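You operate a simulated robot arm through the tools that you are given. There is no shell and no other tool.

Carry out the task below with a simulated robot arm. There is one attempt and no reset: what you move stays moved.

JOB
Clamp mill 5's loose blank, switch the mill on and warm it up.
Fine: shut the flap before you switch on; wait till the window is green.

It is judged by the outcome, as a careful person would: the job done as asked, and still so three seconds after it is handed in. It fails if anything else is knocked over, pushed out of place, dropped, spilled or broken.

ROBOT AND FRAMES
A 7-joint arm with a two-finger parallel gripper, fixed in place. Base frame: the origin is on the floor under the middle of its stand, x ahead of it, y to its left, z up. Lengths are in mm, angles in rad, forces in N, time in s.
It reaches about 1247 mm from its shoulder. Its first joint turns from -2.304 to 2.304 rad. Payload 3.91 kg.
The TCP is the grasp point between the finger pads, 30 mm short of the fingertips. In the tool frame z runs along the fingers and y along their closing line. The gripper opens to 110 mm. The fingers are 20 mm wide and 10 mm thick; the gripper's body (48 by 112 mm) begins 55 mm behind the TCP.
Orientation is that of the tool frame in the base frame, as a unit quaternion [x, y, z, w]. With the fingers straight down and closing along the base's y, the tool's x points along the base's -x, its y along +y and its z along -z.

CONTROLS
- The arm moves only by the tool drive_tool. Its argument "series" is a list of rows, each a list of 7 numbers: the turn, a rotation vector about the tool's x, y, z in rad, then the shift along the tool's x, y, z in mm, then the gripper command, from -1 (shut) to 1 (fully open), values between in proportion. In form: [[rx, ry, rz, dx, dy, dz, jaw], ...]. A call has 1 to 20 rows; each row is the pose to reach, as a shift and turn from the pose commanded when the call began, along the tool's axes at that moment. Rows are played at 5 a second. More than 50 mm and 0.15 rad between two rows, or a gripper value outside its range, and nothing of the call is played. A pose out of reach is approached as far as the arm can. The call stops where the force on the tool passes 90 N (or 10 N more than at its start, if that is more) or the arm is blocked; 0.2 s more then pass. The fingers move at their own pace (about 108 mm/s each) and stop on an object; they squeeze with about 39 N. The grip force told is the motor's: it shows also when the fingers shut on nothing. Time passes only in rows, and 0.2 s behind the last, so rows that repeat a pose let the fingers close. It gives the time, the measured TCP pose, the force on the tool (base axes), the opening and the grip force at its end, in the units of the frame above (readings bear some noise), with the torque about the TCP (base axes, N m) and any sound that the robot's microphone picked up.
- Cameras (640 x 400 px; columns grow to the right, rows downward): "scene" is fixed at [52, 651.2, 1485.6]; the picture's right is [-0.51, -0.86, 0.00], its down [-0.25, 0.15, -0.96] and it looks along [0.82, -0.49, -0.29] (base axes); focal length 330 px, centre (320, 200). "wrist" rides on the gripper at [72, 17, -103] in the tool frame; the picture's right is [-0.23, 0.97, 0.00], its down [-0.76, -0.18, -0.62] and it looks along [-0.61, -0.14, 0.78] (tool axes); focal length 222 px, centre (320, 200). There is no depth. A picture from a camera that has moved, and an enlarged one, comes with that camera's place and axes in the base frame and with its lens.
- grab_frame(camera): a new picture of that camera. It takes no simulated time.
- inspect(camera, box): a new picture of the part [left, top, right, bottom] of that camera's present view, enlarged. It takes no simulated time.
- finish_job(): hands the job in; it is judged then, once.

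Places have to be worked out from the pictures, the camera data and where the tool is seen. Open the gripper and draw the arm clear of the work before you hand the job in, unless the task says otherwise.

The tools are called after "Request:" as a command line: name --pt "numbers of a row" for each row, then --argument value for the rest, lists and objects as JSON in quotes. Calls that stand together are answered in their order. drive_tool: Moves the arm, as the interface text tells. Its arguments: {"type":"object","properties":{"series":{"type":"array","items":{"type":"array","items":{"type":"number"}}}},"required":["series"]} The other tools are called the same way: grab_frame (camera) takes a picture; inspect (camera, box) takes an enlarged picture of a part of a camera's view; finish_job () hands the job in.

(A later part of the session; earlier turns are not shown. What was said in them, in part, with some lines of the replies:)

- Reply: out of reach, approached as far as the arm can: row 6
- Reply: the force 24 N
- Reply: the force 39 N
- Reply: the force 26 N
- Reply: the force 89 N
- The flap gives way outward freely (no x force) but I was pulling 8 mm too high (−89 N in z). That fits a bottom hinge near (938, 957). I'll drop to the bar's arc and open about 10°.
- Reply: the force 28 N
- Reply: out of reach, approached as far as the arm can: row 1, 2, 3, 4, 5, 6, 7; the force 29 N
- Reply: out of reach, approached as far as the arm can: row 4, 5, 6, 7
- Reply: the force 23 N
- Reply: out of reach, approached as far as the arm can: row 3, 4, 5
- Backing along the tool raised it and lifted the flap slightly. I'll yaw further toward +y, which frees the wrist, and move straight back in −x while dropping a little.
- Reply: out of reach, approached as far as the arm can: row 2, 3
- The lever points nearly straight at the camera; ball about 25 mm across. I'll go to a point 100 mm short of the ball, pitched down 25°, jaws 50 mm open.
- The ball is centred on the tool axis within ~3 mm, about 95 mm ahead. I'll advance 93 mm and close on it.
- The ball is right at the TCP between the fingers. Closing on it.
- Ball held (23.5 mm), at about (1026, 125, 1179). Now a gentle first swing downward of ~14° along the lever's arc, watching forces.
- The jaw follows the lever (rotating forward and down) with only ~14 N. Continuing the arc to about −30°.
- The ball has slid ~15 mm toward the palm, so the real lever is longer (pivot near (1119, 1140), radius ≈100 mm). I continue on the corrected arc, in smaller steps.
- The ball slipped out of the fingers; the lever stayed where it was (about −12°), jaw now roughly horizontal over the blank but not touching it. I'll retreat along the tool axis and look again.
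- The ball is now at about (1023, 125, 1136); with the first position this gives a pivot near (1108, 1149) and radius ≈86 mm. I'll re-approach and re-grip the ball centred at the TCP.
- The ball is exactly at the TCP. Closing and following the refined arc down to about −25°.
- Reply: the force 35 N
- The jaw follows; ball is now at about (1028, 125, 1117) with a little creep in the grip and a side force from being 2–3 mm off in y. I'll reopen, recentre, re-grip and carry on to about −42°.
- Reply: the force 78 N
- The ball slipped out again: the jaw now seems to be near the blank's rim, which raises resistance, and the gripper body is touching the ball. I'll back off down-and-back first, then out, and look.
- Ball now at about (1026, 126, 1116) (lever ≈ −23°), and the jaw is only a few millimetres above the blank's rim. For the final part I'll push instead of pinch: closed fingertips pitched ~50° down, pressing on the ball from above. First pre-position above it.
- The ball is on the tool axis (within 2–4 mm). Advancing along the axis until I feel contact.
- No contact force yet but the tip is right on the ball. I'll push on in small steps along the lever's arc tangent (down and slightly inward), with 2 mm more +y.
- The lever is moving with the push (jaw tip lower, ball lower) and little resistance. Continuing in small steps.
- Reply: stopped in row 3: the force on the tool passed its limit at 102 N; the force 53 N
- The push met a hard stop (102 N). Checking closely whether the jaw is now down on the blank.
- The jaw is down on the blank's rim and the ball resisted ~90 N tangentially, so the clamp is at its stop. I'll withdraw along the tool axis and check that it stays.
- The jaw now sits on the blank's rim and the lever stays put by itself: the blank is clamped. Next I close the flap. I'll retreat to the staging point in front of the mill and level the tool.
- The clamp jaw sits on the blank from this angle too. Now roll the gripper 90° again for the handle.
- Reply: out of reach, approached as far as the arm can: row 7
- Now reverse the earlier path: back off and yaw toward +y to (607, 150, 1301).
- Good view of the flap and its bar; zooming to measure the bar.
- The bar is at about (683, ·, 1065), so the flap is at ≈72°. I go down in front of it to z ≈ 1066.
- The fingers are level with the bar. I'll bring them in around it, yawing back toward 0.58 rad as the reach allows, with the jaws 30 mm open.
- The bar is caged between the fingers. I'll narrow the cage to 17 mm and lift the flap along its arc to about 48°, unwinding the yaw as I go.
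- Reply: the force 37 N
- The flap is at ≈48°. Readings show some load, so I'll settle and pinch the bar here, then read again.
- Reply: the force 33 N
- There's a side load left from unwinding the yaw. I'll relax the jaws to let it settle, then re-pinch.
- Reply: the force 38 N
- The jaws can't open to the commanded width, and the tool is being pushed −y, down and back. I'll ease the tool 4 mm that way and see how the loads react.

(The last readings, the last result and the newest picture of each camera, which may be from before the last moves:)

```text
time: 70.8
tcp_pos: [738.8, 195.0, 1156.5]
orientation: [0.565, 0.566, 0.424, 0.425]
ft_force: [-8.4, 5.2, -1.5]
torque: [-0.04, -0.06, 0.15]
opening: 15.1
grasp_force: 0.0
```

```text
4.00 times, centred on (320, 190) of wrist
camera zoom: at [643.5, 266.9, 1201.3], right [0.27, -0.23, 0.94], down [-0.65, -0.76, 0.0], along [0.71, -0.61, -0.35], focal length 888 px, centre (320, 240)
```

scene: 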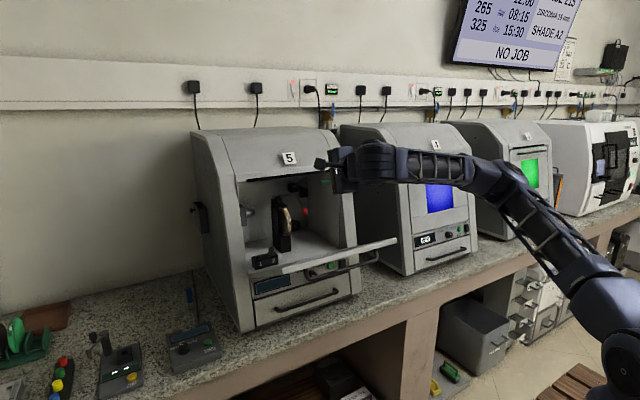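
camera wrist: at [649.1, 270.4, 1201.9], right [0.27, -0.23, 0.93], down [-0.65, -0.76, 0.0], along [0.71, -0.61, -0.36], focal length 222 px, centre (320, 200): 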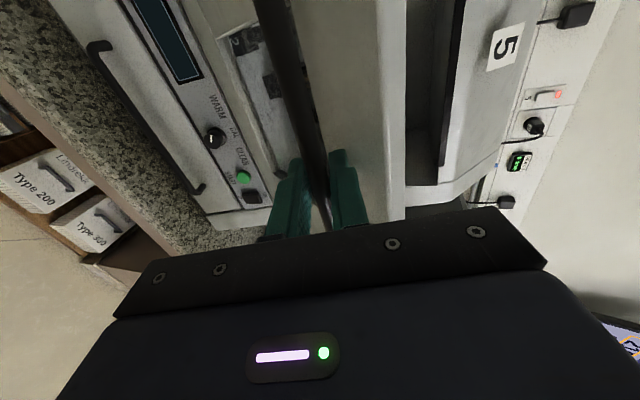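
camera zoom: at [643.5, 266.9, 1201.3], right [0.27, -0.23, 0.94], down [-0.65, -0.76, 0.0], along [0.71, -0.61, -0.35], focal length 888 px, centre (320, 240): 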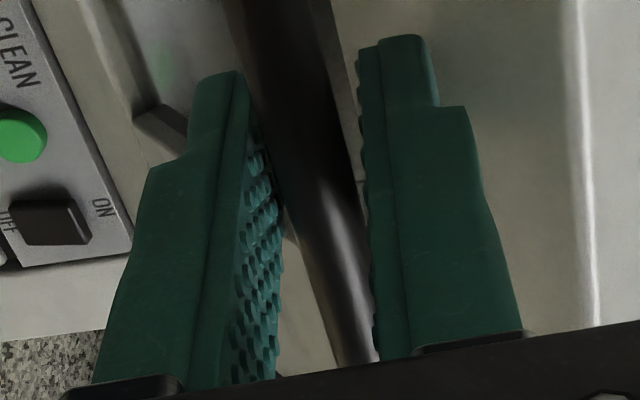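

Loads vanished; the bar sits cleanly between the pads. Now I'll pinch it and follow the known arc back toward closed, first to about 30°.

Request:
drive_tool --pt "0 0 0 0 0 0 -1" --pt "0 0 0 0 0 0 -1" --pt "0 0 0 0 7 3 -1" --pt "0 0 0 0 14.2 6.1 -1" --pt "0 0 0 0 24 12.8 -1" --pt "0 0 0 0 33.7 19.6 -1" --pt "0 0 0 0 43 27 -1" --pt "0 0 0 0 52.2 34.6 -1" --pt "0 0 0 0 61 42.6 -1" --pt "0 0 0 0 69.4 50.9 -1" --pt "0 0 0 0 69.4 50.9 -1"

Request:
inspect --camera "scene" --box '[220, 140, 420, 320]'

Request:
grab_frame --camera "wrist"

```text
time: 73.2
tcp_pos: [808.0, 195.3, 1206.9]
orientation: [0.566, 0.567, 0.423, 0.423]
ft_force: [-41.7, -23.2, -21.8]
torque: [-0.84, 10.74, 0.62]
opening: 10.3
grasp_force: 45.4
```

```text
2.22 times, centred on (320, 230) of scene
camera zoom: at [52.0, 651.2, 1485.6], right [-0.51, -0.86, 0.0], down [-0.25, 0.15, -0.96], along [0.82, -0.49, -0.29], focal length 734 px, centre (320, 133)
```

zoom: 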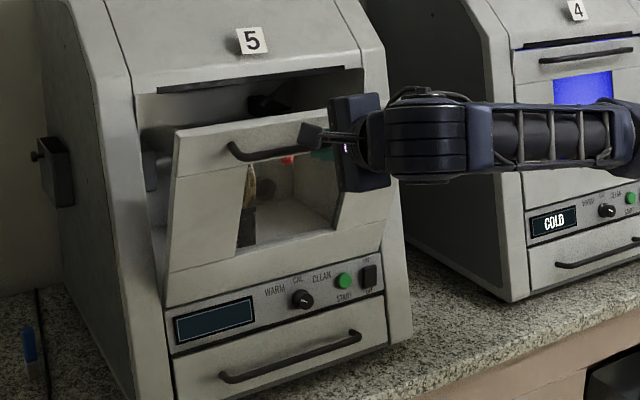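

```text
taken
camera wrist: at [713.5, 266.5, 1251.4], right [0.28, -0.23, 0.93], down [-0.65, -0.76, 0.01], along [0.71, -0.61, -0.36], focal length 222 px, centre (320, 200)
```

wrist: 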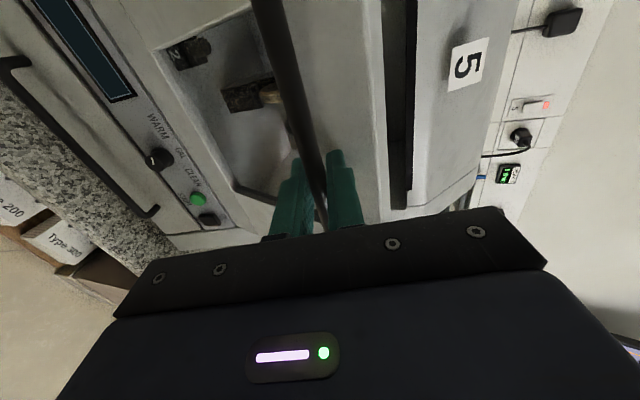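

The flap is at ≈28° but there is a sizeable torque about y, so something besides the bar is being touched. Let me look closely before continuing.

Request:
inspect --camera "wrist" --box '[240, 120, 400, 240]'

Request:
inspect --camera "scene" --box '[280, 160, 370, 250]'

Request:
grab_frame --camera "scene"

```text
3.33 times, centred on (320, 180) of wrist
camera zoom: at [713.5, 266.5, 1251.4], right [0.28, -0.23, 0.93], down [-0.65, -0.76, 0.01], along [0.71, -0.61, -0.36], focal length 740 px, centre (320, 267)
```

zoom: 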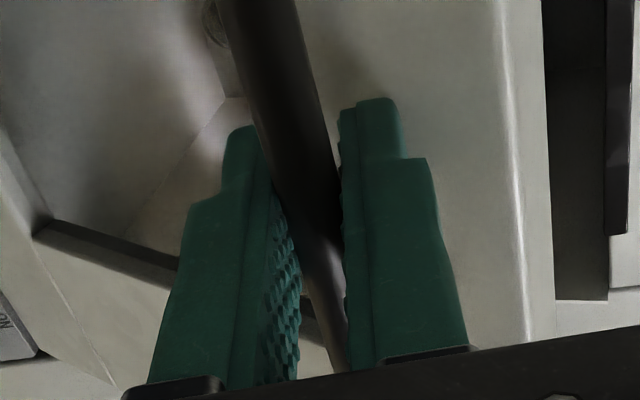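

```text
4.44 times, centred on (325, 205) of scene
camera zoom: at [52.0, 651.2, 1485.6], right [-0.51, -0.86, 0.0], down [-0.25, 0.15, -0.96], along [0.82, -0.49, -0.29], focal length 1467 px, centre (298, 178)
```

zoom: 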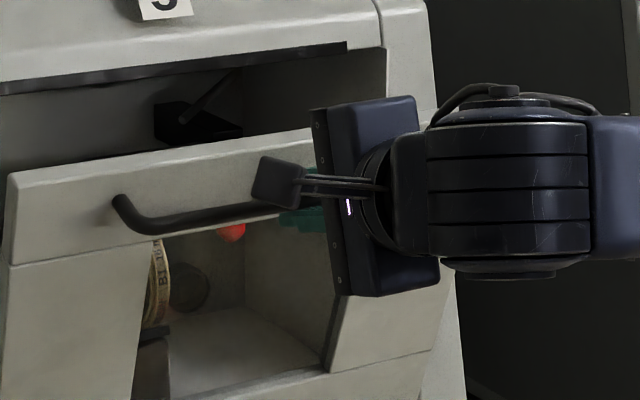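

```text
taken
```

scene: 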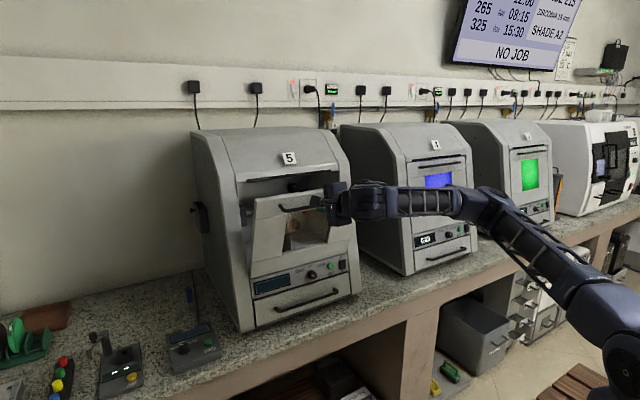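

The bar alone seems to be between the fingers. I'll relax the pinch here and see whether the torque disappears.

Request:
drive_tool --pt "0 0 0 0 0 0 -0.65" --pt "0 0 0 0 0 0 -0.65" --pt "0 0 0 -3 0 -3 -0.65" --pt "0 0 0 -3 0 -6 -0.65" --pt "0 0 0 -3 0 -6 -0.65"

Request:
inspect --camera "scene" --box '[220, 140, 420, 320]'

```text
time: 74.4
tcp_pos: [803.4, 191.5, 1212.2]
orientation: [0.566, 0.564, 0.425, 0.425]
ft_force: [0.5, -0.3, 0.0]
torque: [0.0, -0.01, -0.04]
opening: 19.4
grasp_force: 0.1
```

```text
2.22 times, centred on (320, 230) of scene
camera zoom: at [52.0, 651.2, 1485.6], right [-0.51, -0.86, 0.0], down [-0.25, 0.15, -0.96], along [0.82, -0.49, -0.29], focal length 734 px, centre (320, 133)
```

zoom: 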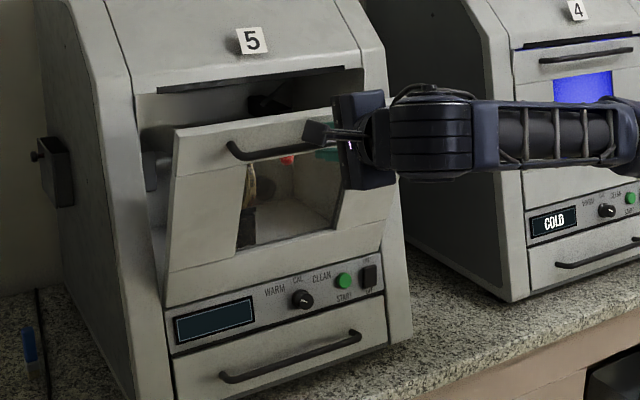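

All loads are gone and the flap holds still at ≈28°. I'll re-centre on the bar at the same depth as during opening, pinch, and check the readings.

Request:
drive_tool --pt "0 0 0 0 1.3 5.6 -0.6" --pt "0 0 0 0 2.6 11.3 -0.6" --pt "0 0 0 0 2.6 11.3 -0.6" --pt "0 0 0 0 2.6 11.3 -1" --pt "0 0 0 0 2.6 11.3 -1" --pt "0 0 0 0 2.6 11.3 -1"

Request:
grab_frame --camera "wrist"

```text
time: 75.8
tcp_pos: [811.1, 191.0, 1210.8]
orientation: [0.566, 0.564, 0.426, 0.424]
ft_force: [-10.6, -2.6, 32.6]
torque: [-0.51, -0.29, -0.73]
opening: 10.7
grasp_force: 44.9
```

```text
taken
camera wrist: at [717.1, 263.2, 1255.3], right [0.27, -0.23, 0.94], down [-0.65, -0.76, 0.0], along [0.71, -0.61, -0.35], focal length 222 px, centre (320, 200)
```

wrist: 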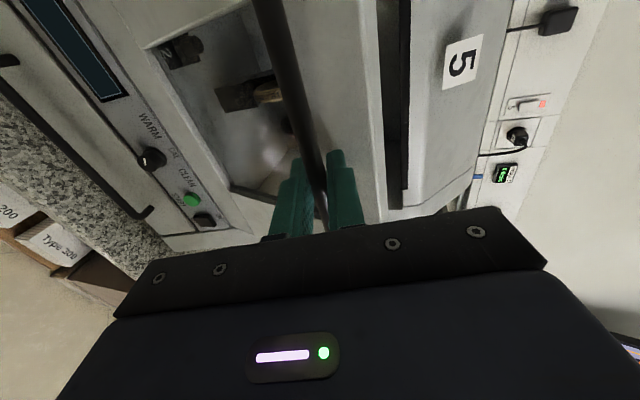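

The pinch is clean now (only 33 N upward from being ~3 mm low, torque small). I'll correct that and follow the arc to about 10°.

Request:
drive_tool --pt "0 0 0 0 3 0 -1" --pt "0 0 0 0 9 7.5 -1" --pt "0 0 0 0 14.9 14.9 -1" --pt "0 0 0 0 21.7 24.8 -1" --pt "0 0 0 0 28.4 34.6 -1" --pt "0 0 0 0 34.3 45 -1" --pt "0 0 0 0 40.1 55.4 -1" --pt "0 0 0 0 45 66.3 -1" --pt "0 0 0 0 50 77.2 -1" --pt "0 0 0 0 50 77.2 -1"

Request:
inspect --camera "scene" --box '[220, 140, 420, 320]'

```text
time: 78.0
tcp_pos: [902.0, 190.5, 1235.1]
orientation: [0.565, 0.566, 0.424, 0.424]
ft_force: [-2.8, 3.0, -25.1]
torque: [-0.01, 0.19, 0.3]
opening: 10.7
grasp_force: 45.3
```

```text
2.22 times, centred on (320, 230) of scene
camera zoom: at [52.0, 651.2, 1485.6], right [-0.51, -0.86, 0.0], down [-0.25, 0.15, -0.96], along [0.82, -0.49, -0.29], focal length 734 px, centre (320, 133)
```

zoom: 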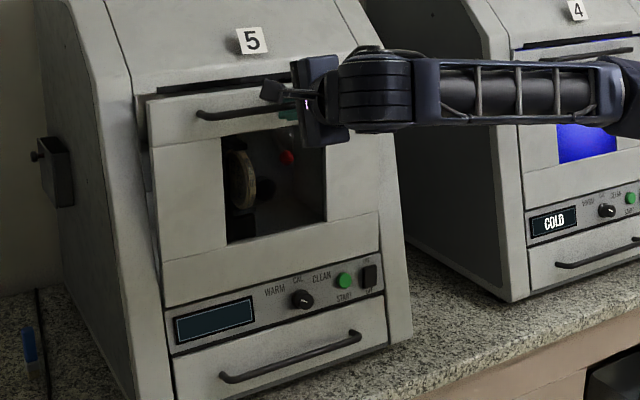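

Nearly closed with light forces. Finishing the last 10° and pressing gently home.

Request:
drive_tool --pt "0 0 0 0 1.5 10.5 -1" --pt "0 0 0 0 5.2 21.4 -1" --pt "0 0 0 0 7 29 -1" --pt "0 0 0 0 8.2 35.1 -1" --pt "0 0 0 0 9.5 40 -1" --pt "0 0 0 0 10.2 43.9 -1" --pt "0 0 0 0 11 47 -1" --pt "0 0 0 0 11 47 -1"

Request:
inspect --camera "scene" --box '[220, 140, 420, 320]'

Request:
inspect --camera "scene" --box '[230, 160, 300, 210]'

```text
time: 79.8
tcp_pos: [949.0, 190.1, 1235.9]
orientation: [0.566, 0.565, 0.424, 0.425]
ft_force: [-29.2, -6.4, 4.0]
torque: [-0.14, 0.0, -0.25]
opening: 10.5
grasp_force: 45.1
```

```text
2.22 times, centred on (320, 230) of scene
camera zoom: at [52.0, 651.2, 1485.6], right [-0.51, -0.86, 0.0], down [-0.25, 0.15, -0.96], along [0.82, -0.49, -0.29], focal length 734 px, centre (320, 133)
```

zoom: 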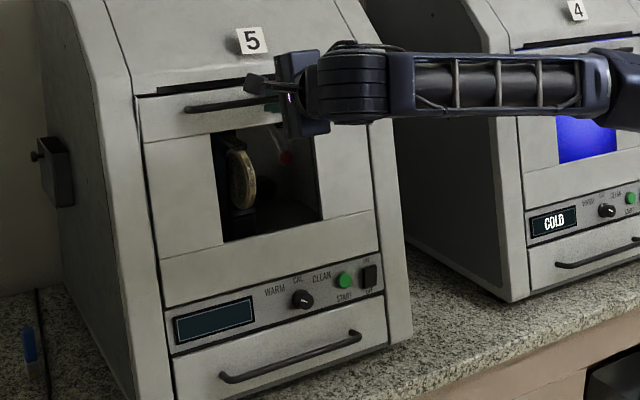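

```text
8.00 times, centred on (265, 185) of scene
camera zoom: at [52.0, 651.2, 1485.6], right [-0.51, -0.86, 0.0], down [-0.25, 0.15, -0.96], along [0.82, -0.49, -0.29], focal length 2641 px, centre (760, 320)
```

zoom: 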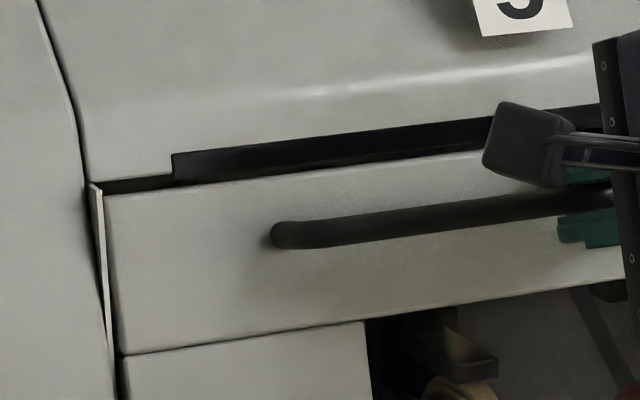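

The flap is home (−29 N against its stop, handle in the same image position as at the start). Releasing the bar and backing off 120 mm.

Request:
drive_tool --pt "0 0 0 0 -1 -3 -1" --pt "0 0 0 0 -1 -3 -0.6" --pt "0 0 0 0 -1 -3 -0.6" --pt "0 0 0 0 -1 -30 -0.6" --pt "0 0 0 0 -1 -60 -0.6" --pt "0 0 0 0 -1 -90 -0.6" --pt "0 0 0 0 -1 -125 -0.6" --pt "0 0 0 0 -1 -160 -0.6" --pt "0 0 0 0 -1 -160 -0.6"

Request:
grab_frame --camera "wrist"

Request:
inspect --camera "scene" --box '[220, 140, 380, 320]'

```text
time: 81.8
tcp_pos: [794.8, 192.3, 1280.9]
orientation: [0.565, 0.566, 0.424, 0.424]
ft_force: [0.8, -0.5, 0.2]
torque: [-0.01, 0.0, 0.01]
opening: 21.9
grasp_force: 0.0
```

```text
taken
camera wrist: at [700.5, 264.8, 1324.9], right [0.27, -0.23, 0.93], down [-0.65, -0.76, 0.0], along [0.71, -0.61, -0.36], focal length 222 px, centre (320, 200)
```

wrist: 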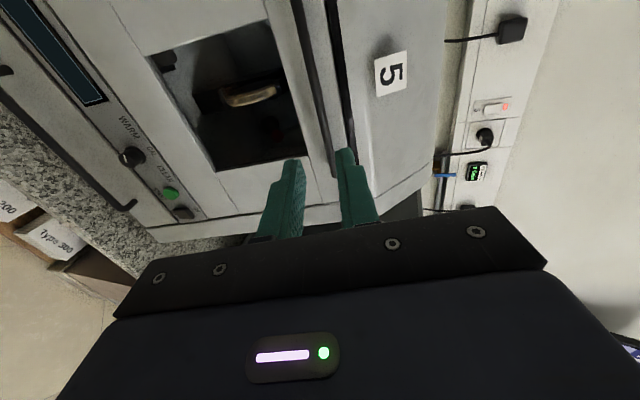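

```text
2.22 times, centred on (300, 230) of scene
camera zoom: at [52.0, 651.2, 1485.6], right [-0.51, -0.86, 0.0], down [-0.25, 0.15, -0.96], along [0.82, -0.49, -0.29], focal length 734 px, centre (364, 133)
```

zoom: 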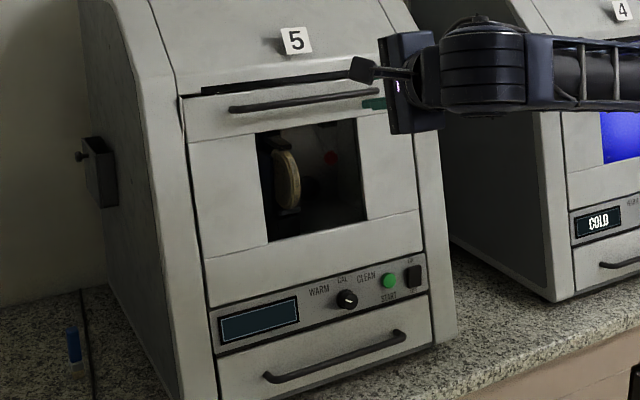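

The flap is shut with the blank clamped behind it. Next the power rocker. I'll close the jaws and move to a point ~80 mm in front of the switch, keeping clear of handles, to look closely at the panel.

Request:
drive_tool --pt "0 0 0 -18 -37 13 -1" --pt "0 0 0 -37 -74 26 -1" --pt "0 0 0 -55 -112 39 -1" --pt "0 0 0 -74 -149 52 -1" --pt "0 0 0 -92 -186 65 -1" --pt "0 0 0 -110 -223 78 -1" --pt "0 0 0 -129 -260 91 -1" --pt "0 0 0 -147 -297.6 104.5 -1" --pt "0 0 0 -147 -297.6 104.5 -1"

Request:
grab_frame --camera "wrist"

Request:
grab_frame --camera "scene"

```text
time: 83.8
tcp_pos: [813.7, 39.7, 986.7]
orientation: [0.569, 0.574, 0.417, 0.417]
ft_force: [0.2, 0.6, 0.3]
torque: [-0.01, -0.01, 0.0]
opening: 0.1
grasp_force: 38.0
out of reach, approached as far as the arm can: row 8, 9
```

```text
taken
camera wrist: at [719.6, 110.5, 1033.4], right [0.3, -0.22, 0.93], down [-0.64, -0.76, 0.02], along [0.7, -0.6, -0.37], focal length 222 px, centre (320, 200)
```

wrist: 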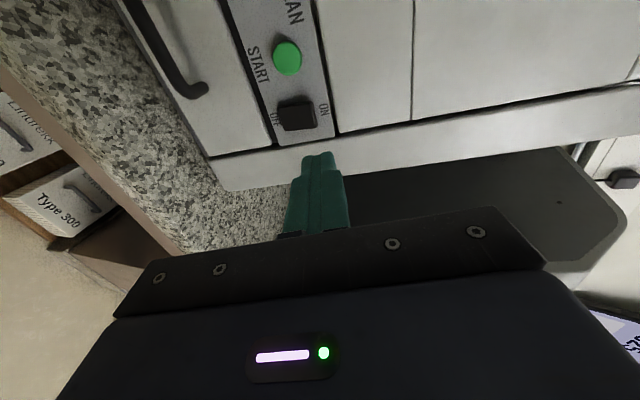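

```text
taken
```

scene: 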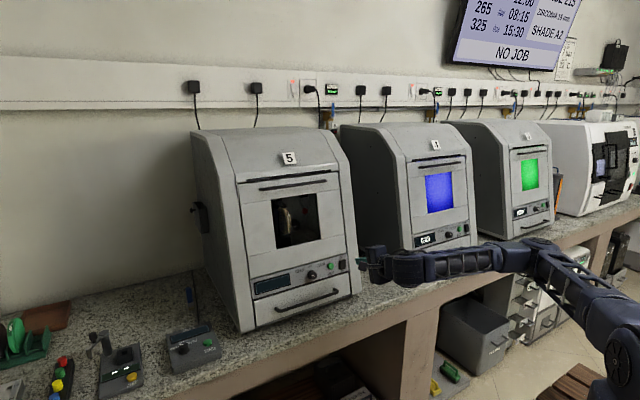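

The arm reaches its limit here in this roll. Before changing, let me use this view to read the panel.

Request:
inspect --camera "wrist" --box '[230, 0, 350, 160]'

Request:
inspect --camera "scene" --box '[250, 250, 350, 300]'

Request:
inspect --camera "scene" --box '[410, 220, 470, 260]'

Request:
inspect --camera "scene" --box '[160, 315, 230, 375]'

```text
2.50 times, centred on (290, 80) of wrist
camera zoom: at [719.6, 110.5, 1033.4], right [0.3, -0.22, 0.93], down [-0.64, -0.76, 0.02], along [0.7, -0.6, -0.37], focal length 555 px, centre (395, 500)
```

zoom: 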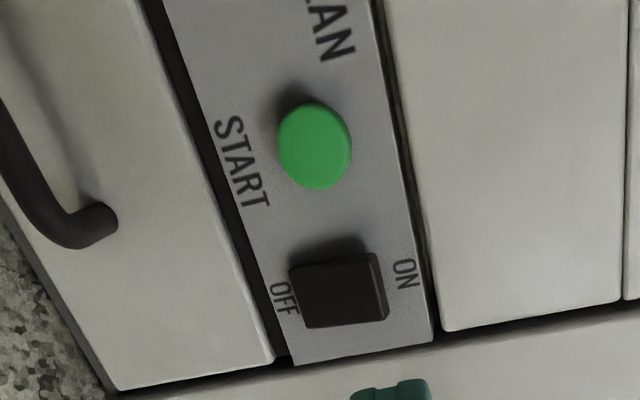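

```text
6.40 times, centred on (300, 275) of scene
camera zoom: at [52.0, 651.2, 1485.6], right [-0.51, -0.86, 0.0], down [-0.25, 0.15, -0.96], along [0.82, -0.49, -0.29], focal length 2113 px, centre (448, -280)
```

zoom: 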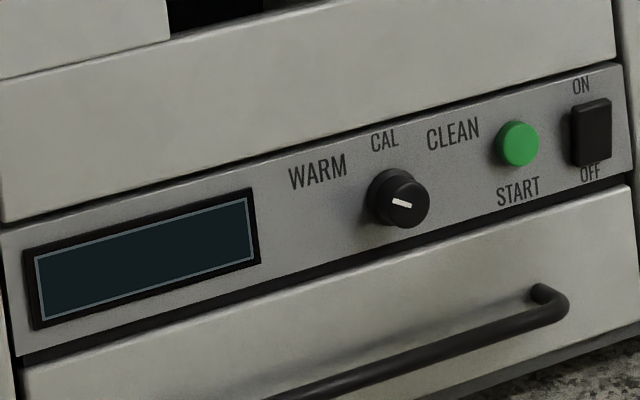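

```text
10.00 times, centred on (440, 240) of scene
camera zoom: at [52.0, 651.2, 1485.6], right [-0.51, -0.86, 0.0], down [-0.25, 0.15, -0.96], along [0.82, -0.49, -0.29], focal length 3301 px, centre (-880, -200)
```

zoom: 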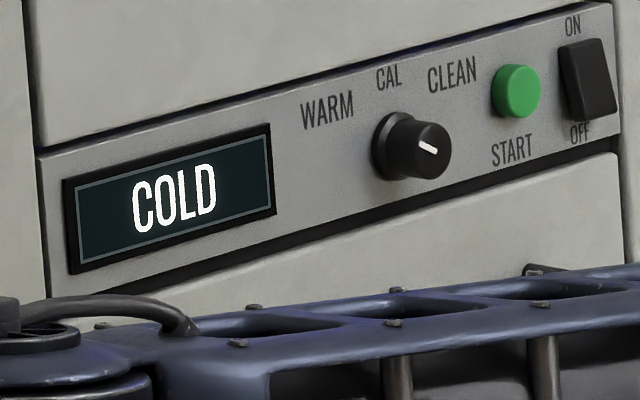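

```text
6.67 times, centred on (195, 345) of scene
camera zoom: at [52.0, 651.2, 1485.6], right [-0.51, -0.86, 0.0], down [-0.25, 0.15, -0.96], along [0.82, -0.49, -0.29], focal length 2201 px, centre (1153, -767)
```

zoom: 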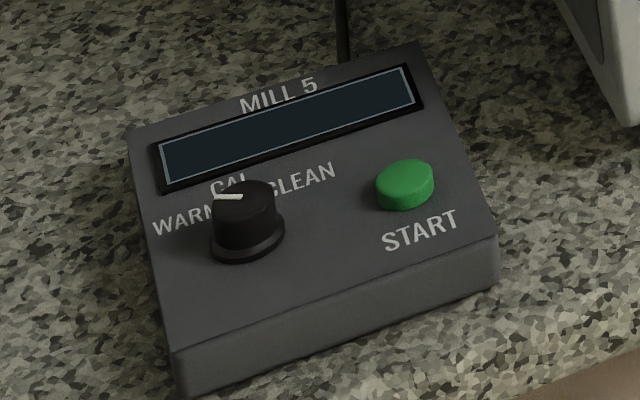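

Let me zoom harder on the dial pointers to be sure of the setting.

Request:
inspect --camera "scene" --box '[300, 265, 324, 283]'

Request:
inspect --camera "scene" --box '[440, 228, 458, 242]'

Request:
inspect --camera "scene" --box '[530, 200, 550, 216]'

Request:
inspect --camera "scene" --box '[176, 338, 200, 356]'

```text
16.00 times, centred on (312, 274) of scene
camera zoom: at [52.0, 651.2, 1485.6], right [-0.51, -0.86, 0.0], down [-0.25, 0.15, -0.96], along [0.82, -0.49, -0.29], focal length 5282 px, centre (448, -984)
```

zoom: 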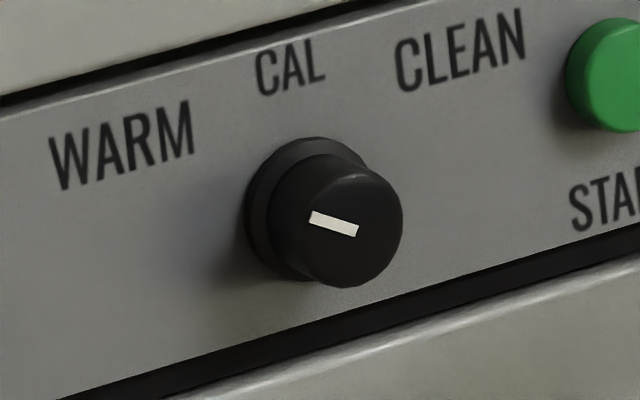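

```text
16.00 times, centred on (449, 235) of scene
camera zoom: at [52.0, 651.2, 1485.6], right [-0.51, -0.86, 0.0], down [-0.25, 0.15, -0.96], along [0.82, -0.49, -0.29], focal length 5282 px, centre (-1744, -360)
```

zoom: 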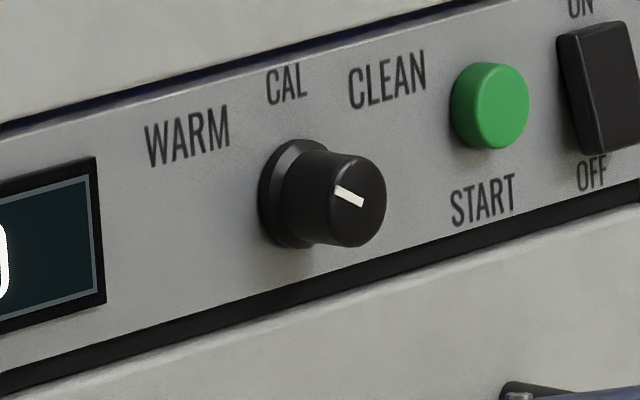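

```text
16.00 times, centred on (540, 208) of scene
camera zoom: at [52.0, 651.2, 1485.6], right [-0.51, -0.86, 0.0], down [-0.25, 0.15, -0.96], along [0.82, -0.49, -0.29], focal length 5282 px, centre (-3200, 72)
```

zoom: 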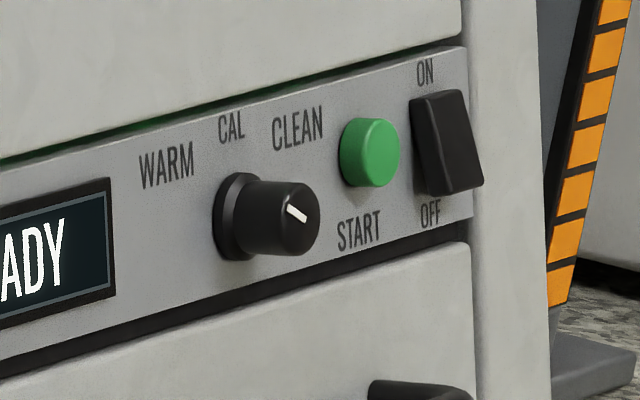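

```text
16.00 times, centred on (188, 347) of scene
camera zoom: at [52.0, 651.2, 1485.6], right [-0.51, -0.86, 0.0], down [-0.25, 0.15, -0.96], along [0.82, -0.49, -0.29], focal length 5282 px, centre (2432, -2152)
```

zoom: 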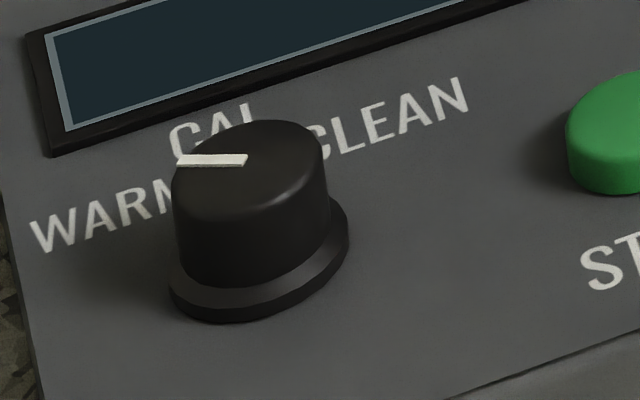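

Mill 5's pointer lies up-left, toward WARM (same on the pendant). Now I'll go back up to the staging point and roll to the other posture, which should reach lower.

Request:
drive_tool --pt "0 0 0 18 37 -13 -1" --pt "0 0 0 37 74 -30 -1" --pt "0 0 0 60 112 -47 -1" --pt "0 0 0 82 150 -64 -1" --pt "0 0 0 105 190 -80 -1" --pt "0 0 0 125 230 -95 -1" --pt "0 0 0 142 265 -108 -1" --pt "0 0 0 160 295 -120 -1" --pt "0 0 0 160 295 -120 -1"

```text
time: 85.8
tcp_pos: [780.6, 199.1, 1303.9]
orientation: [0.567, 0.566, 0.423, 0.424]
ft_force: [0.2, 0.4, 0.1]
torque: [0.0, 0.0, -0.01]
opening: 0.0
grasp_force: 37.4
```

At the staging point. Rolling −90° so the camera is below and the arm comes from above.

Request:
drive_tool --pt "0 0 -0.1428 0 0 0 -1" --pt "0 0 -0.2856 0 0 0 -1" --pt "0 0 -0.4284 0 0 0 -1" --pt "0 0 -0.5712 0 0 0 -1" --pt "0 0 -0.714 0 0 0 -1" --pt "0 0 -0.8568 0 0 0 -1" --pt "0 0 -0.9996 0 0 0 -1" --pt "0 0 -1.1424 0 0 0 -1" --pt "0 0 -1.2852 0 0 0 -1" --pt "0 0 -1.428 0 0 0 -1" --pt "0 0 -1.5708 0 0 0 -1" --pt "0 0 -1.5708 0 0 0 -1"

Request:
grab_frame --camera "wrist"

```text
time: 88.4
tcp_pos: [781.2, 198.9, 1303.5]
orientation: [0.001, 0.8, -0.001, 0.6]
ft_force: [-0.1, 0.9, -0.4]
torque: [0.02, 0.06, -0.02]
opening: 0.0
grasp_force: 38.0
```

```text
taken
camera wrist: at [661.6, 216.3, 1263.4], right [0.06, 0.97, 0.22], down [-0.39, -0.18, 0.91], along [0.92, -0.14, 0.36], focal length 222 px, centre (320, 200)
```

wrist: 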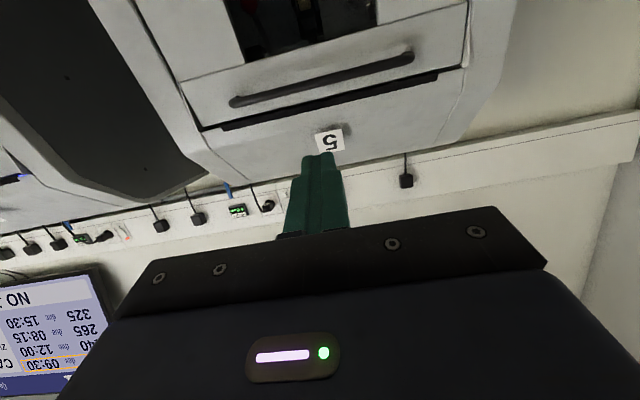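

Descending in this posture to about (790, 60, 985), in front of the panel.

Request:
drive_tool --pt "0 0 0 38 -17 12 -1" --pt "0 0 0 76 -35 24 -1" --pt "0 0 0 114 -52 37 -1" --pt "0 0 0 151 -70 49 -1" --pt "0 0 0 189 -87 61 -1" --pt "0 0 0 227 -104 73 -1" --pt "0 0 0 265 -122 85 -1" --pt "0 0 0 302.8 -139 97.7 -1" --pt "0 0 0 302.8 -139 97.7 -1"

Request:
grab_frame --camera "wrist"

Request:
grab_frame --camera "scene"

```text
time: 90.4
tcp_pos: [790.7, 56.0, 986.4]
orientation: [0.0, 0.8, 0.0, 0.601]
ft_force: [0.6, -0.1, -0.9]
torque: [-0.01, 0.02, -0.01]
opening: 0.0
grasp_force: 37.8
```

```text
taken
camera wrist: at [670.3, 73.8, 946.1], right [0.06, 0.97, 0.22], down [-0.39, -0.18, 0.91], along [0.92, -0.14, 0.36], focal length 222 px, centre (320, 200)
```

wrist: 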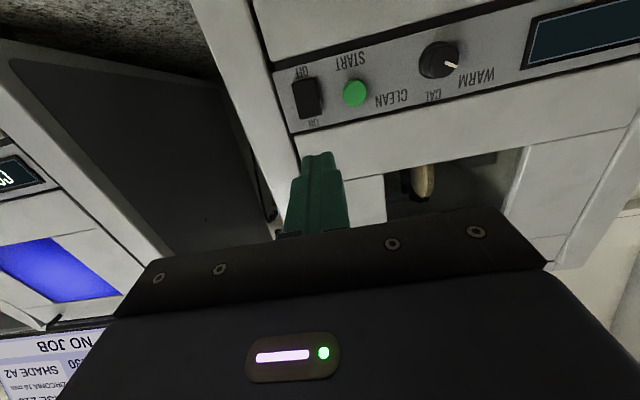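

```text
taken
```

scene: 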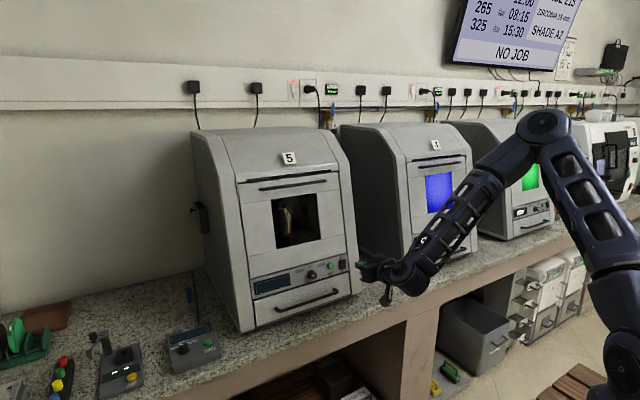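

Reached. Now a close look at the panel.

Request:
inspect --camera "wrist" --box '[270, 30, 500, 150]'

Request:
inspect --camera "wrist" --box '[400, 30, 500, 110]'

Request:
inspect --camera "wrist" --box '[270, 50, 390, 180]'

```text
2.78 times, centred on (385, 90) of wrist
camera zoom: at [670.3, 73.8, 946.1], right [0.06, 0.97, 0.22], down [-0.39, -0.18, 0.91], along [0.92, -0.14, 0.36], focal length 618 px, centre (139, 506)
```

zoom: 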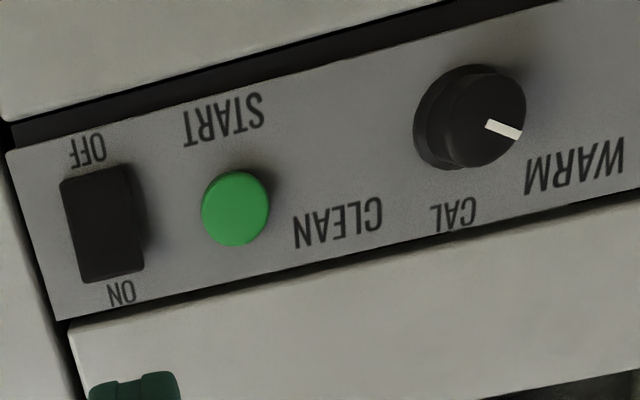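

```text
5.00 times, centred on (450, 70) of wrist
camera zoom: at [670.3, 73.8, 946.1], right [0.06, 0.97, 0.22], down [-0.39, -0.18, 0.91], along [0.92, -0.14, 0.36], focal length 1111 px, centre (-330, 850)
```

zoom: 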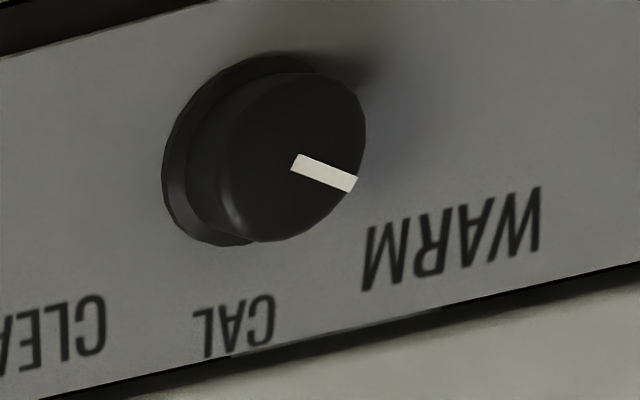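

```text
3.08 times, centred on (330, 115) of wrist
camera zoom: at [670.3, 73.8, 946.1], right [0.06, 0.97, 0.22], down [-0.39, -0.18, 0.91], along [0.92, -0.14, 0.36], focal length 684 px, centre (289, 462)
```

zoom: 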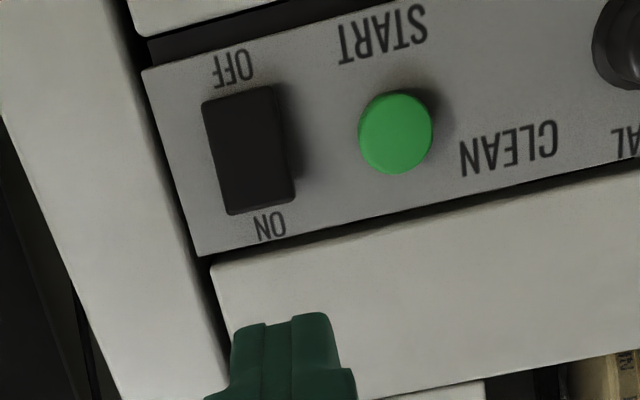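

The pointer is clearly on WARM. The rocker spans z ≈ 916–949 at y ≈ 48 with ON at the top; I'll aim the closed fingertips at (916, 48.5, 943) and first stop 40 mm short.

Request:
drive_tool --pt "0 0 0 2.2 -2.7 21 -1" --pt "0 0 0 4.4 -5.3 42 -1" --pt "0 0 0 6.6 -8 62.4 -1" --pt "0 0 0 6.6 -8 62.4 -1"

Request:
grab_frame --camera "wrist"

Request:
inspect --camera "wrist" --box '[250, 60, 410, 190]'

Request:
inspect --camera "scene" --box '[310, 230, 390, 300]'

```text
time: 91.4
tcp_pos: [848.3, 52.9, 964.7]
orientation: [0.0, 0.801, 0.0, 0.599]
ft_force: [-0.4, 0.4, -0.9]
torque: [0.02, -0.04, -0.02]
opening: 0.0
grasp_force: 37.5
```

```text
taken
camera wrist: at [728.3, 68.4, 923.1], right [0.06, 0.97, 0.22], down [-0.38, -0.18, 0.91], along [0.92, -0.14, 0.36], focal length 222 px, centre (320, 200)
```

wrist: 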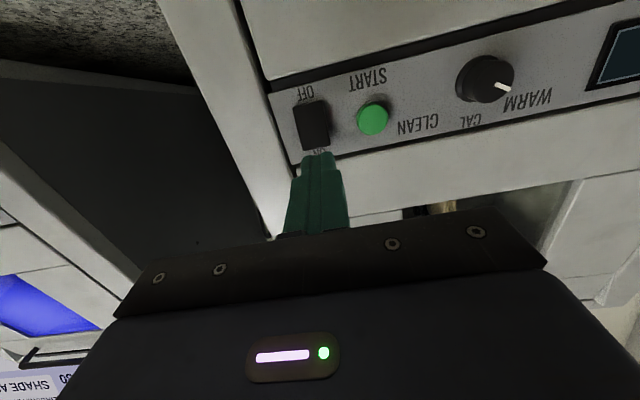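

```text
3.08 times, centred on (330, 125) of wrist
camera zoom: at [728.3, 68.4, 923.1], right [0.06, 0.97, 0.22], down [-0.38, -0.18, 0.91], along [0.92, -0.14, 0.36], focal length 684 px, centre (289, 431)
```

zoom: 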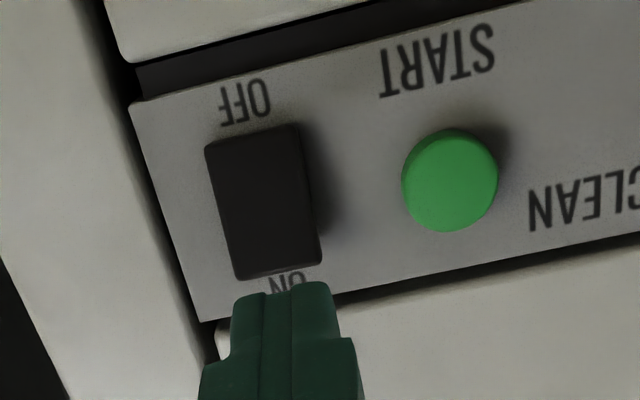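

```text
5.71 times, centred on (350, 265) of scene
camera zoom: at [52.0, 651.2, 1485.6], right [-0.51, -0.86, 0.0], down [-0.25, 0.15, -0.96], along [0.82, -0.49, -0.29], focal length 1886 px, centre (149, -171)
```

zoom: 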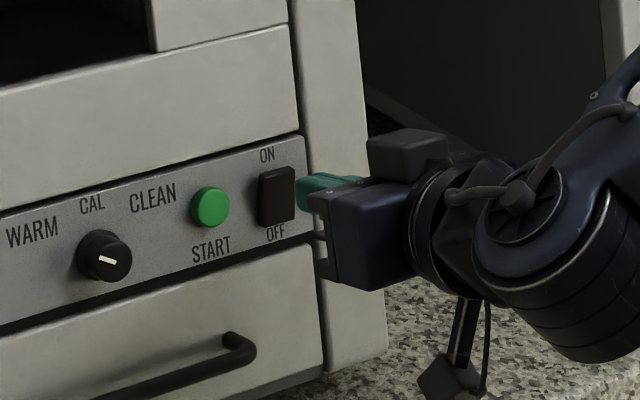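

The axis will land in the ON half, ~3 mm too far +y. I'll shift −3 mm in y and advance to contact.

Request:
drive_tool --pt "0 0 0 0 -3 15 -1" --pt "0 0 0 0 -3 28 -1" --pt "0 0 0 0 -3 34 -1" --pt "0 0 0 0 -3 38 -1" --pt "0 0 0 0 -3 41 -1" --pt "0 0 0 0 -3 41 -1"

Request:
inspect --camera "scene" --box '[240, 220, 360, 300]'

Request:
inspect --camera "wrist" --box '[250, 60, 410, 190]'

```text
time: 92.9
tcp_pos: [883.7, 49.3, 954.5]
orientation: [-0.001, 0.799, 0.0, 0.601]
ft_force: [-43.6, -12.5, 25.4]
torque: [-0.18, 0.04, -0.38]
opening: 0.2
grasp_force: 38.2
stopped in row 6: the force on the tool passed its limit at 92 N (the readings are from after the stop); the commanded pose is now the measured one
```

```text
5.00 times, centred on (300, 260) of scene
camera zoom: at [52.0, 651.2, 1485.6], right [-0.51, -0.86, 0.0], down [-0.25, 0.15, -0.96], along [0.82, -0.49, -0.29], focal length 1651 px, centre (420, -100)
```

zoom: 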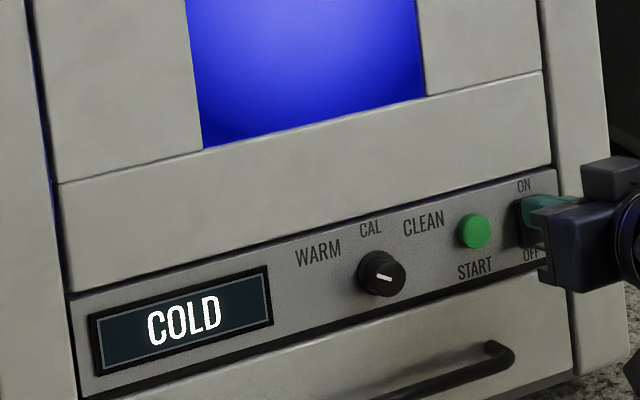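

```text
3.08 times, centred on (330, 125) of wrist
camera zoom: at [764.1, 65.4, 912.2], right [0.06, 0.97, 0.22], down [-0.39, -0.18, 0.91], along [0.92, -0.14, 0.36], focal length 684 px, centre (289, 431)
```

zoom: 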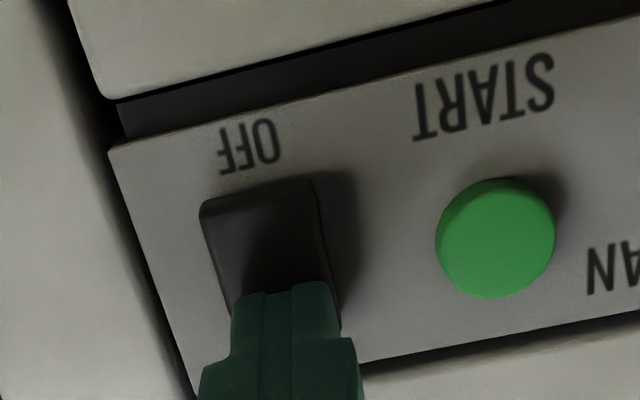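

Mill 5 is on: display "COLD", window blue. I'll release the rocker, back off, and line up on START at (912, 94.5, 936), 40 mm short.

Request:
drive_tool --pt "0 0 0 0 0 -15 -1" --pt "0 0 0 0 0 -38 -1" --pt "0 0 0 5 22 -38 -1" --pt "0 0 0 9.8 45.2 -38 -1" --pt "0 0 0 9.8 45.2 -38 -1"

Request:
inspect --camera "wrist" --box '[250, 60, 410, 190]'

Request:
inspect --camera "scene" --box '[230, 160, 370, 310]'

```text
time: 94.1
tcp_pos: [847.5, 94.0, 953.1]
orientation: [0.0, 0.801, 0.0, 0.599]
ft_force: [0.4, 0.0, 0.0]
torque: [-0.03, 0.0, 0.05]
opening: 0.0
grasp_force: 37.2
```

```text
3.08 times, centred on (330, 125) of wrist
camera zoom: at [728.0, 110.4, 911.4], right [0.06, 0.97, 0.22], down [-0.38, -0.18, 0.91], along [0.92, -0.14, 0.36], focal length 684 px, centre (289, 431)
```

zoom: 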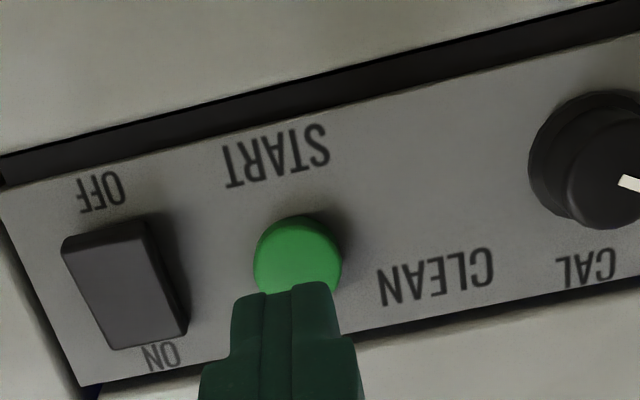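

```text
2.67 times, centred on (300, 235) of scene
camera zoom: at [52.0, 651.2, 1485.6], right [-0.51, -0.86, 0.0], down [-0.25, 0.15, -0.96], along [0.82, -0.49, -0.29], focal length 880 px, centre (373, 107)
```

zoom: 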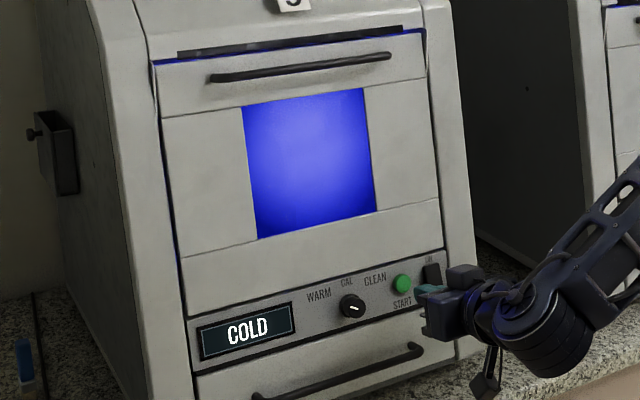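

The axis would land ~2 mm left and ~4 mm below the START button's centre. Correcting and pressing in small steps.

Request:
drive_tool --pt "0 0 0 -4 2 12 -1" --pt "0 0 0 -4 2 24 -1" --pt "0 0 0 -4 2 30 -1" --pt "0 0 0 -4 2 34 -1" --pt "0 0 0 -4 2 37 -1" --pt "0 0 0 -4 2 39 -1"

Request:
inspect --camera "scene" --box '[230, 160, 370, 310]'

```text
time: 95.5
tcp_pos: [886.2, 96.7, 944.8]
orientation: [-0.001, 0.801, 0.001, 0.599]
ft_force: [-2.7, -0.8, 1.8]
torque: [-0.01, -0.06, -0.03]
opening: 0.0
grasp_force: 37.6
heard: click
```

```text
2.67 times, centred on (300, 235) of scene
camera zoom: at [52.0, 651.2, 1485.6], right [-0.51, -0.86, 0.0], down [-0.25, 0.15, -0.96], along [0.82, -0.49, -0.29], focal length 880 px, centre (373, 107)
```

zoom: 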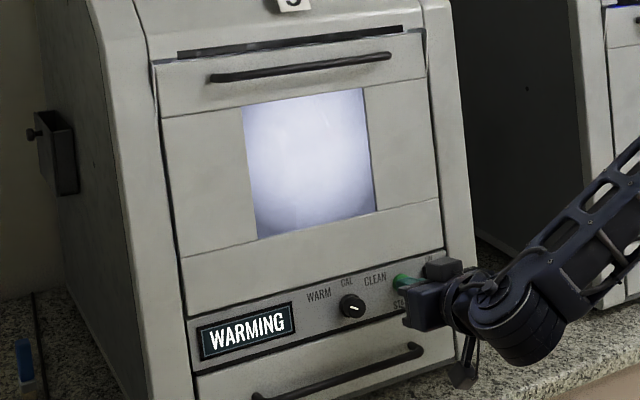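

A click was heard, the display reads WARMING and the window went white. I'll back off and open the gripper, then draw clear while it warms.

Request:
drive_tool --pt "0 0 0 0 0 -15 -1" --pt "0 0 0 0 0 -45 -1" --pt "0 0 0 0 0 -85 0" --pt "0 0 0 0 0 -125 1" --pt "0 0 0 -40 0 -150 1" --pt "0 0 0 -85 0 -170 1" --pt "0 0 0 -130 0 -190 1" --pt "0 0 0 -175 0 -210 1" --pt "0 0 0 -220 0 -220 1" --pt "0 0 0 -260 0 -230 1" --pt "0 0 0 -260 0 -230 1"

Request:
grab_frame --camera "scene"

```text
time: 97.9
tcp_pos: [737.4, 96.3, 1260.2]
orientation: [0.0, 0.801, 0.0, 0.599]
ft_force: [-0.8, -1.0, 0.5]
torque: [-0.04, 0.0, 0.01]
opening: 109.8
grasp_force: 0.0
```

```text
taken
```

scene: 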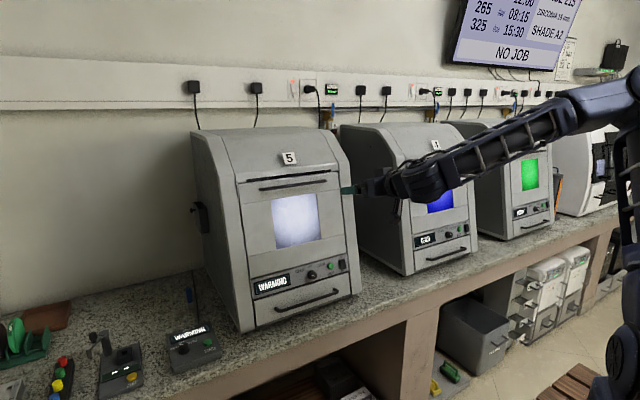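

The arm is clear and mill 5 shows WARMING. I'll draw a bit further back and wait.

Request:
drive_tool --pt "0 0 0 -20 0 -30 1" --pt "0 0 0 -40 0 -60 1" --pt "0 0 0 -60 0 -90 1" --pt "0 0 0 -60 0 -90 1" --pt "0 0 0 -60 0 -90 1" --pt "0 0 0 -60 0 -90 1" --pt "0 0 0 -60 0 -90 1" --pt "0 0 0 -60 0 -90 1" --pt "0 0 0 -60 0 -90 1" --pt "0 0 0 -60 0 -90 1" --pt "0 0 0 -60 0 -90 1" --pt "0 0 0 -60 0 -90 1" --pt "0 0 0 -60 0 -90 1" --pt "0 0 0 -60 0 -90 1" --pt "0 0 0 -60 0 -90 1" --pt "0 0 0 -60 0 -90 1" --pt "0 0 0 -60 0 -90 1" --pt "0 0 0 -60 0 -90 1" --pt "0 0 0 -60 0 -90 1" --pt "0 0 0 -60 0 -90 1"

Request:
inspect --camera "scene" --box '[180, 130, 370, 330]'

```text
time: 102.1
tcp_pos: [670.0, 94.6, 1341.4]
orientation: [-0.002, 0.801, 0.002, 0.599]
ft_force: [-0.6, 0.2, -0.2]
torque: [-0.02, 0.01, 0.01]
opening: 109.9
grasp_force: 0.0
```

```text
2.00 times, centred on (275, 230) of scene
camera zoom: at [52.0, 651.2, 1485.6], right [-0.51, -0.86, 0.0], down [-0.25, 0.15, -0.96], along [0.82, -0.49, -0.29], focal length 660 px, centre (410, 140)
```

zoom: 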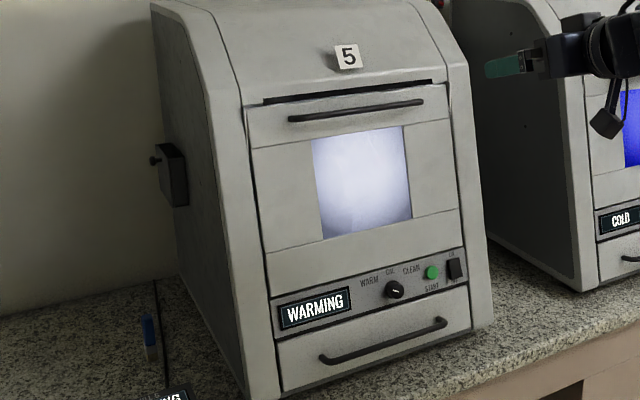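

Still WARMING (white window). I keep the arm still and wait another 4 s.

Request:
drive_tool --pt "0 0 0 0 0 0 1" --pt "0 0 0 0 0 0 1" --pt "0 0 0 0 0 0 1" --pt "0 0 0 0 0 0 1" --pt "0 0 0 0 0 0 1" --pt "0 0 0 0 0 0 1" --pt "0 0 0 0 0 0 1" --pt "0 0 0 0 0 0 1" --pt "0 0 0 0 0 0 1" --pt "0 0 0 0 0 0 1" --pt "0 0 0 0 0 0 1" --pt "0 0 0 0 0 0 1" --pt "0 0 0 0 0 0 1" --pt "0 0 0 0 0 0 1" --pt "0 0 0 0 0 0 1" --pt "0 0 0 0 0 0 1" --pt "0 0 0 0 0 0 1" --pt "0 0 0 0 0 0 1" --pt "0 0 0 0 0 0 1" --pt "0 0 0 0 0 0 1"

Request:
inspect --camera "scene" --box '[180, 130, 370, 330]'

```text
time: 106.3
tcp_pos: [669.4, 94.0, 1341.3]
orientation: [-0.001, 0.801, 0.001, 0.599]
ft_force: [0.8, 0.8, -0.4]
torque: [0.04, -0.01, -0.03]
opening: 109.7
grasp_force: 0.1
```

```text
2.00 times, centred on (275, 230) of scene
camera zoom: at [52.0, 651.2, 1485.6], right [-0.51, -0.86, 0.0], down [-0.25, 0.15, -0.96], along [0.82, -0.49, -0.29], focal length 660 px, centre (410, 140)
```

zoom: 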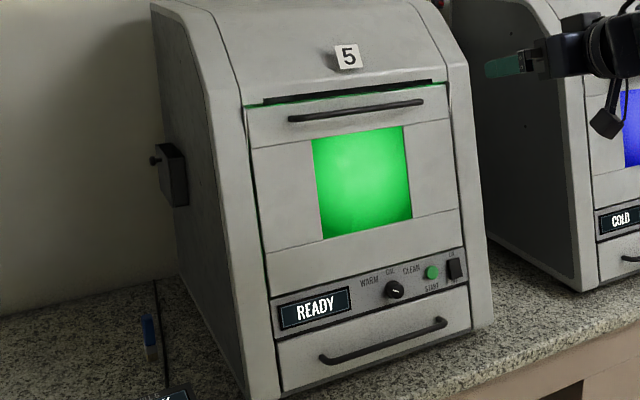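

Mill 5 reads READY with a green window. One last check of the whole scene for anything out of place.

Request:
grab_frame --camera "scene"

Request:
inspect --camera "scene" --box '[0, 290, 240, 400]'

Request:
grab_frame --camera "wrist"

```text
taken
```

scene: 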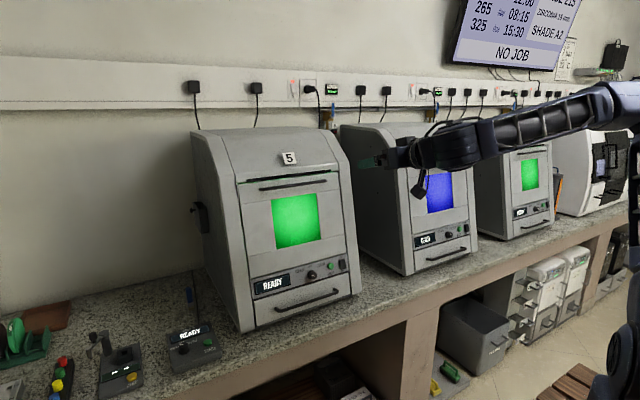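

```text
2.67 times, centred on (120, 345) of scene
camera zoom: at [52.0, 651.2, 1485.6], right [-0.51, -0.86, 0.0], down [-0.25, 0.15, -0.96], along [0.82, -0.49, -0.29], focal length 880 px, centre (853, -187)
```

zoom: 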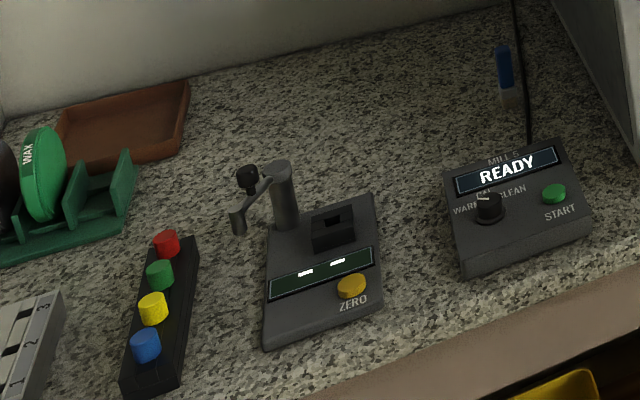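

```text
taken
camera wrist: at [549.6, 111.1, 1300.3], right [0.06, 0.97, 0.22], down [-0.38, -0.18, 0.91], along [0.92, -0.14, 0.36], focal length 222 px, centre (320, 200)
```

wrist: 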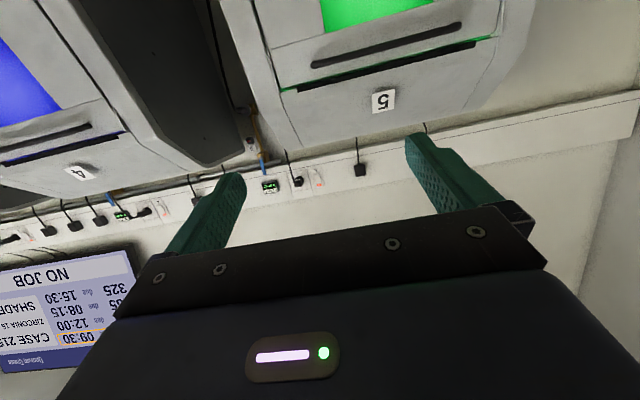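

The blank is clamped, the flap is shut, and mill 5 is on and READY with a green window. Its pendant agrees, nothing else has moved, and the gripper is open and clear, so I'm handing in.

Request:
finish_job

```text
The job is handed in.
```

Mill 5 is done: its blank is clamped, the flap is shut, and the mill is on and warmed up. It reads READY with a green window, and the pendant on the counter agrees.

- **Clamp:** I swung the red lever down until it hit a hard stop at about 100 N, with the clamp jaw on the blank's rim. The lever stayed there when I let go. The lit window hides the inside, so my last view of the clamp was just before I switched the mill on.
- **Flap:** It was back against its stop before I pressed ON.
- **Warm-up:** The dial was already on WARM, so I left it. After ON the display showed COLD with a blue window. START gave a click and WARMING, and it turned green about 10 seconds later.

The last pictures show nothing else moved. I left the gripper open and the arm clear of the mill.
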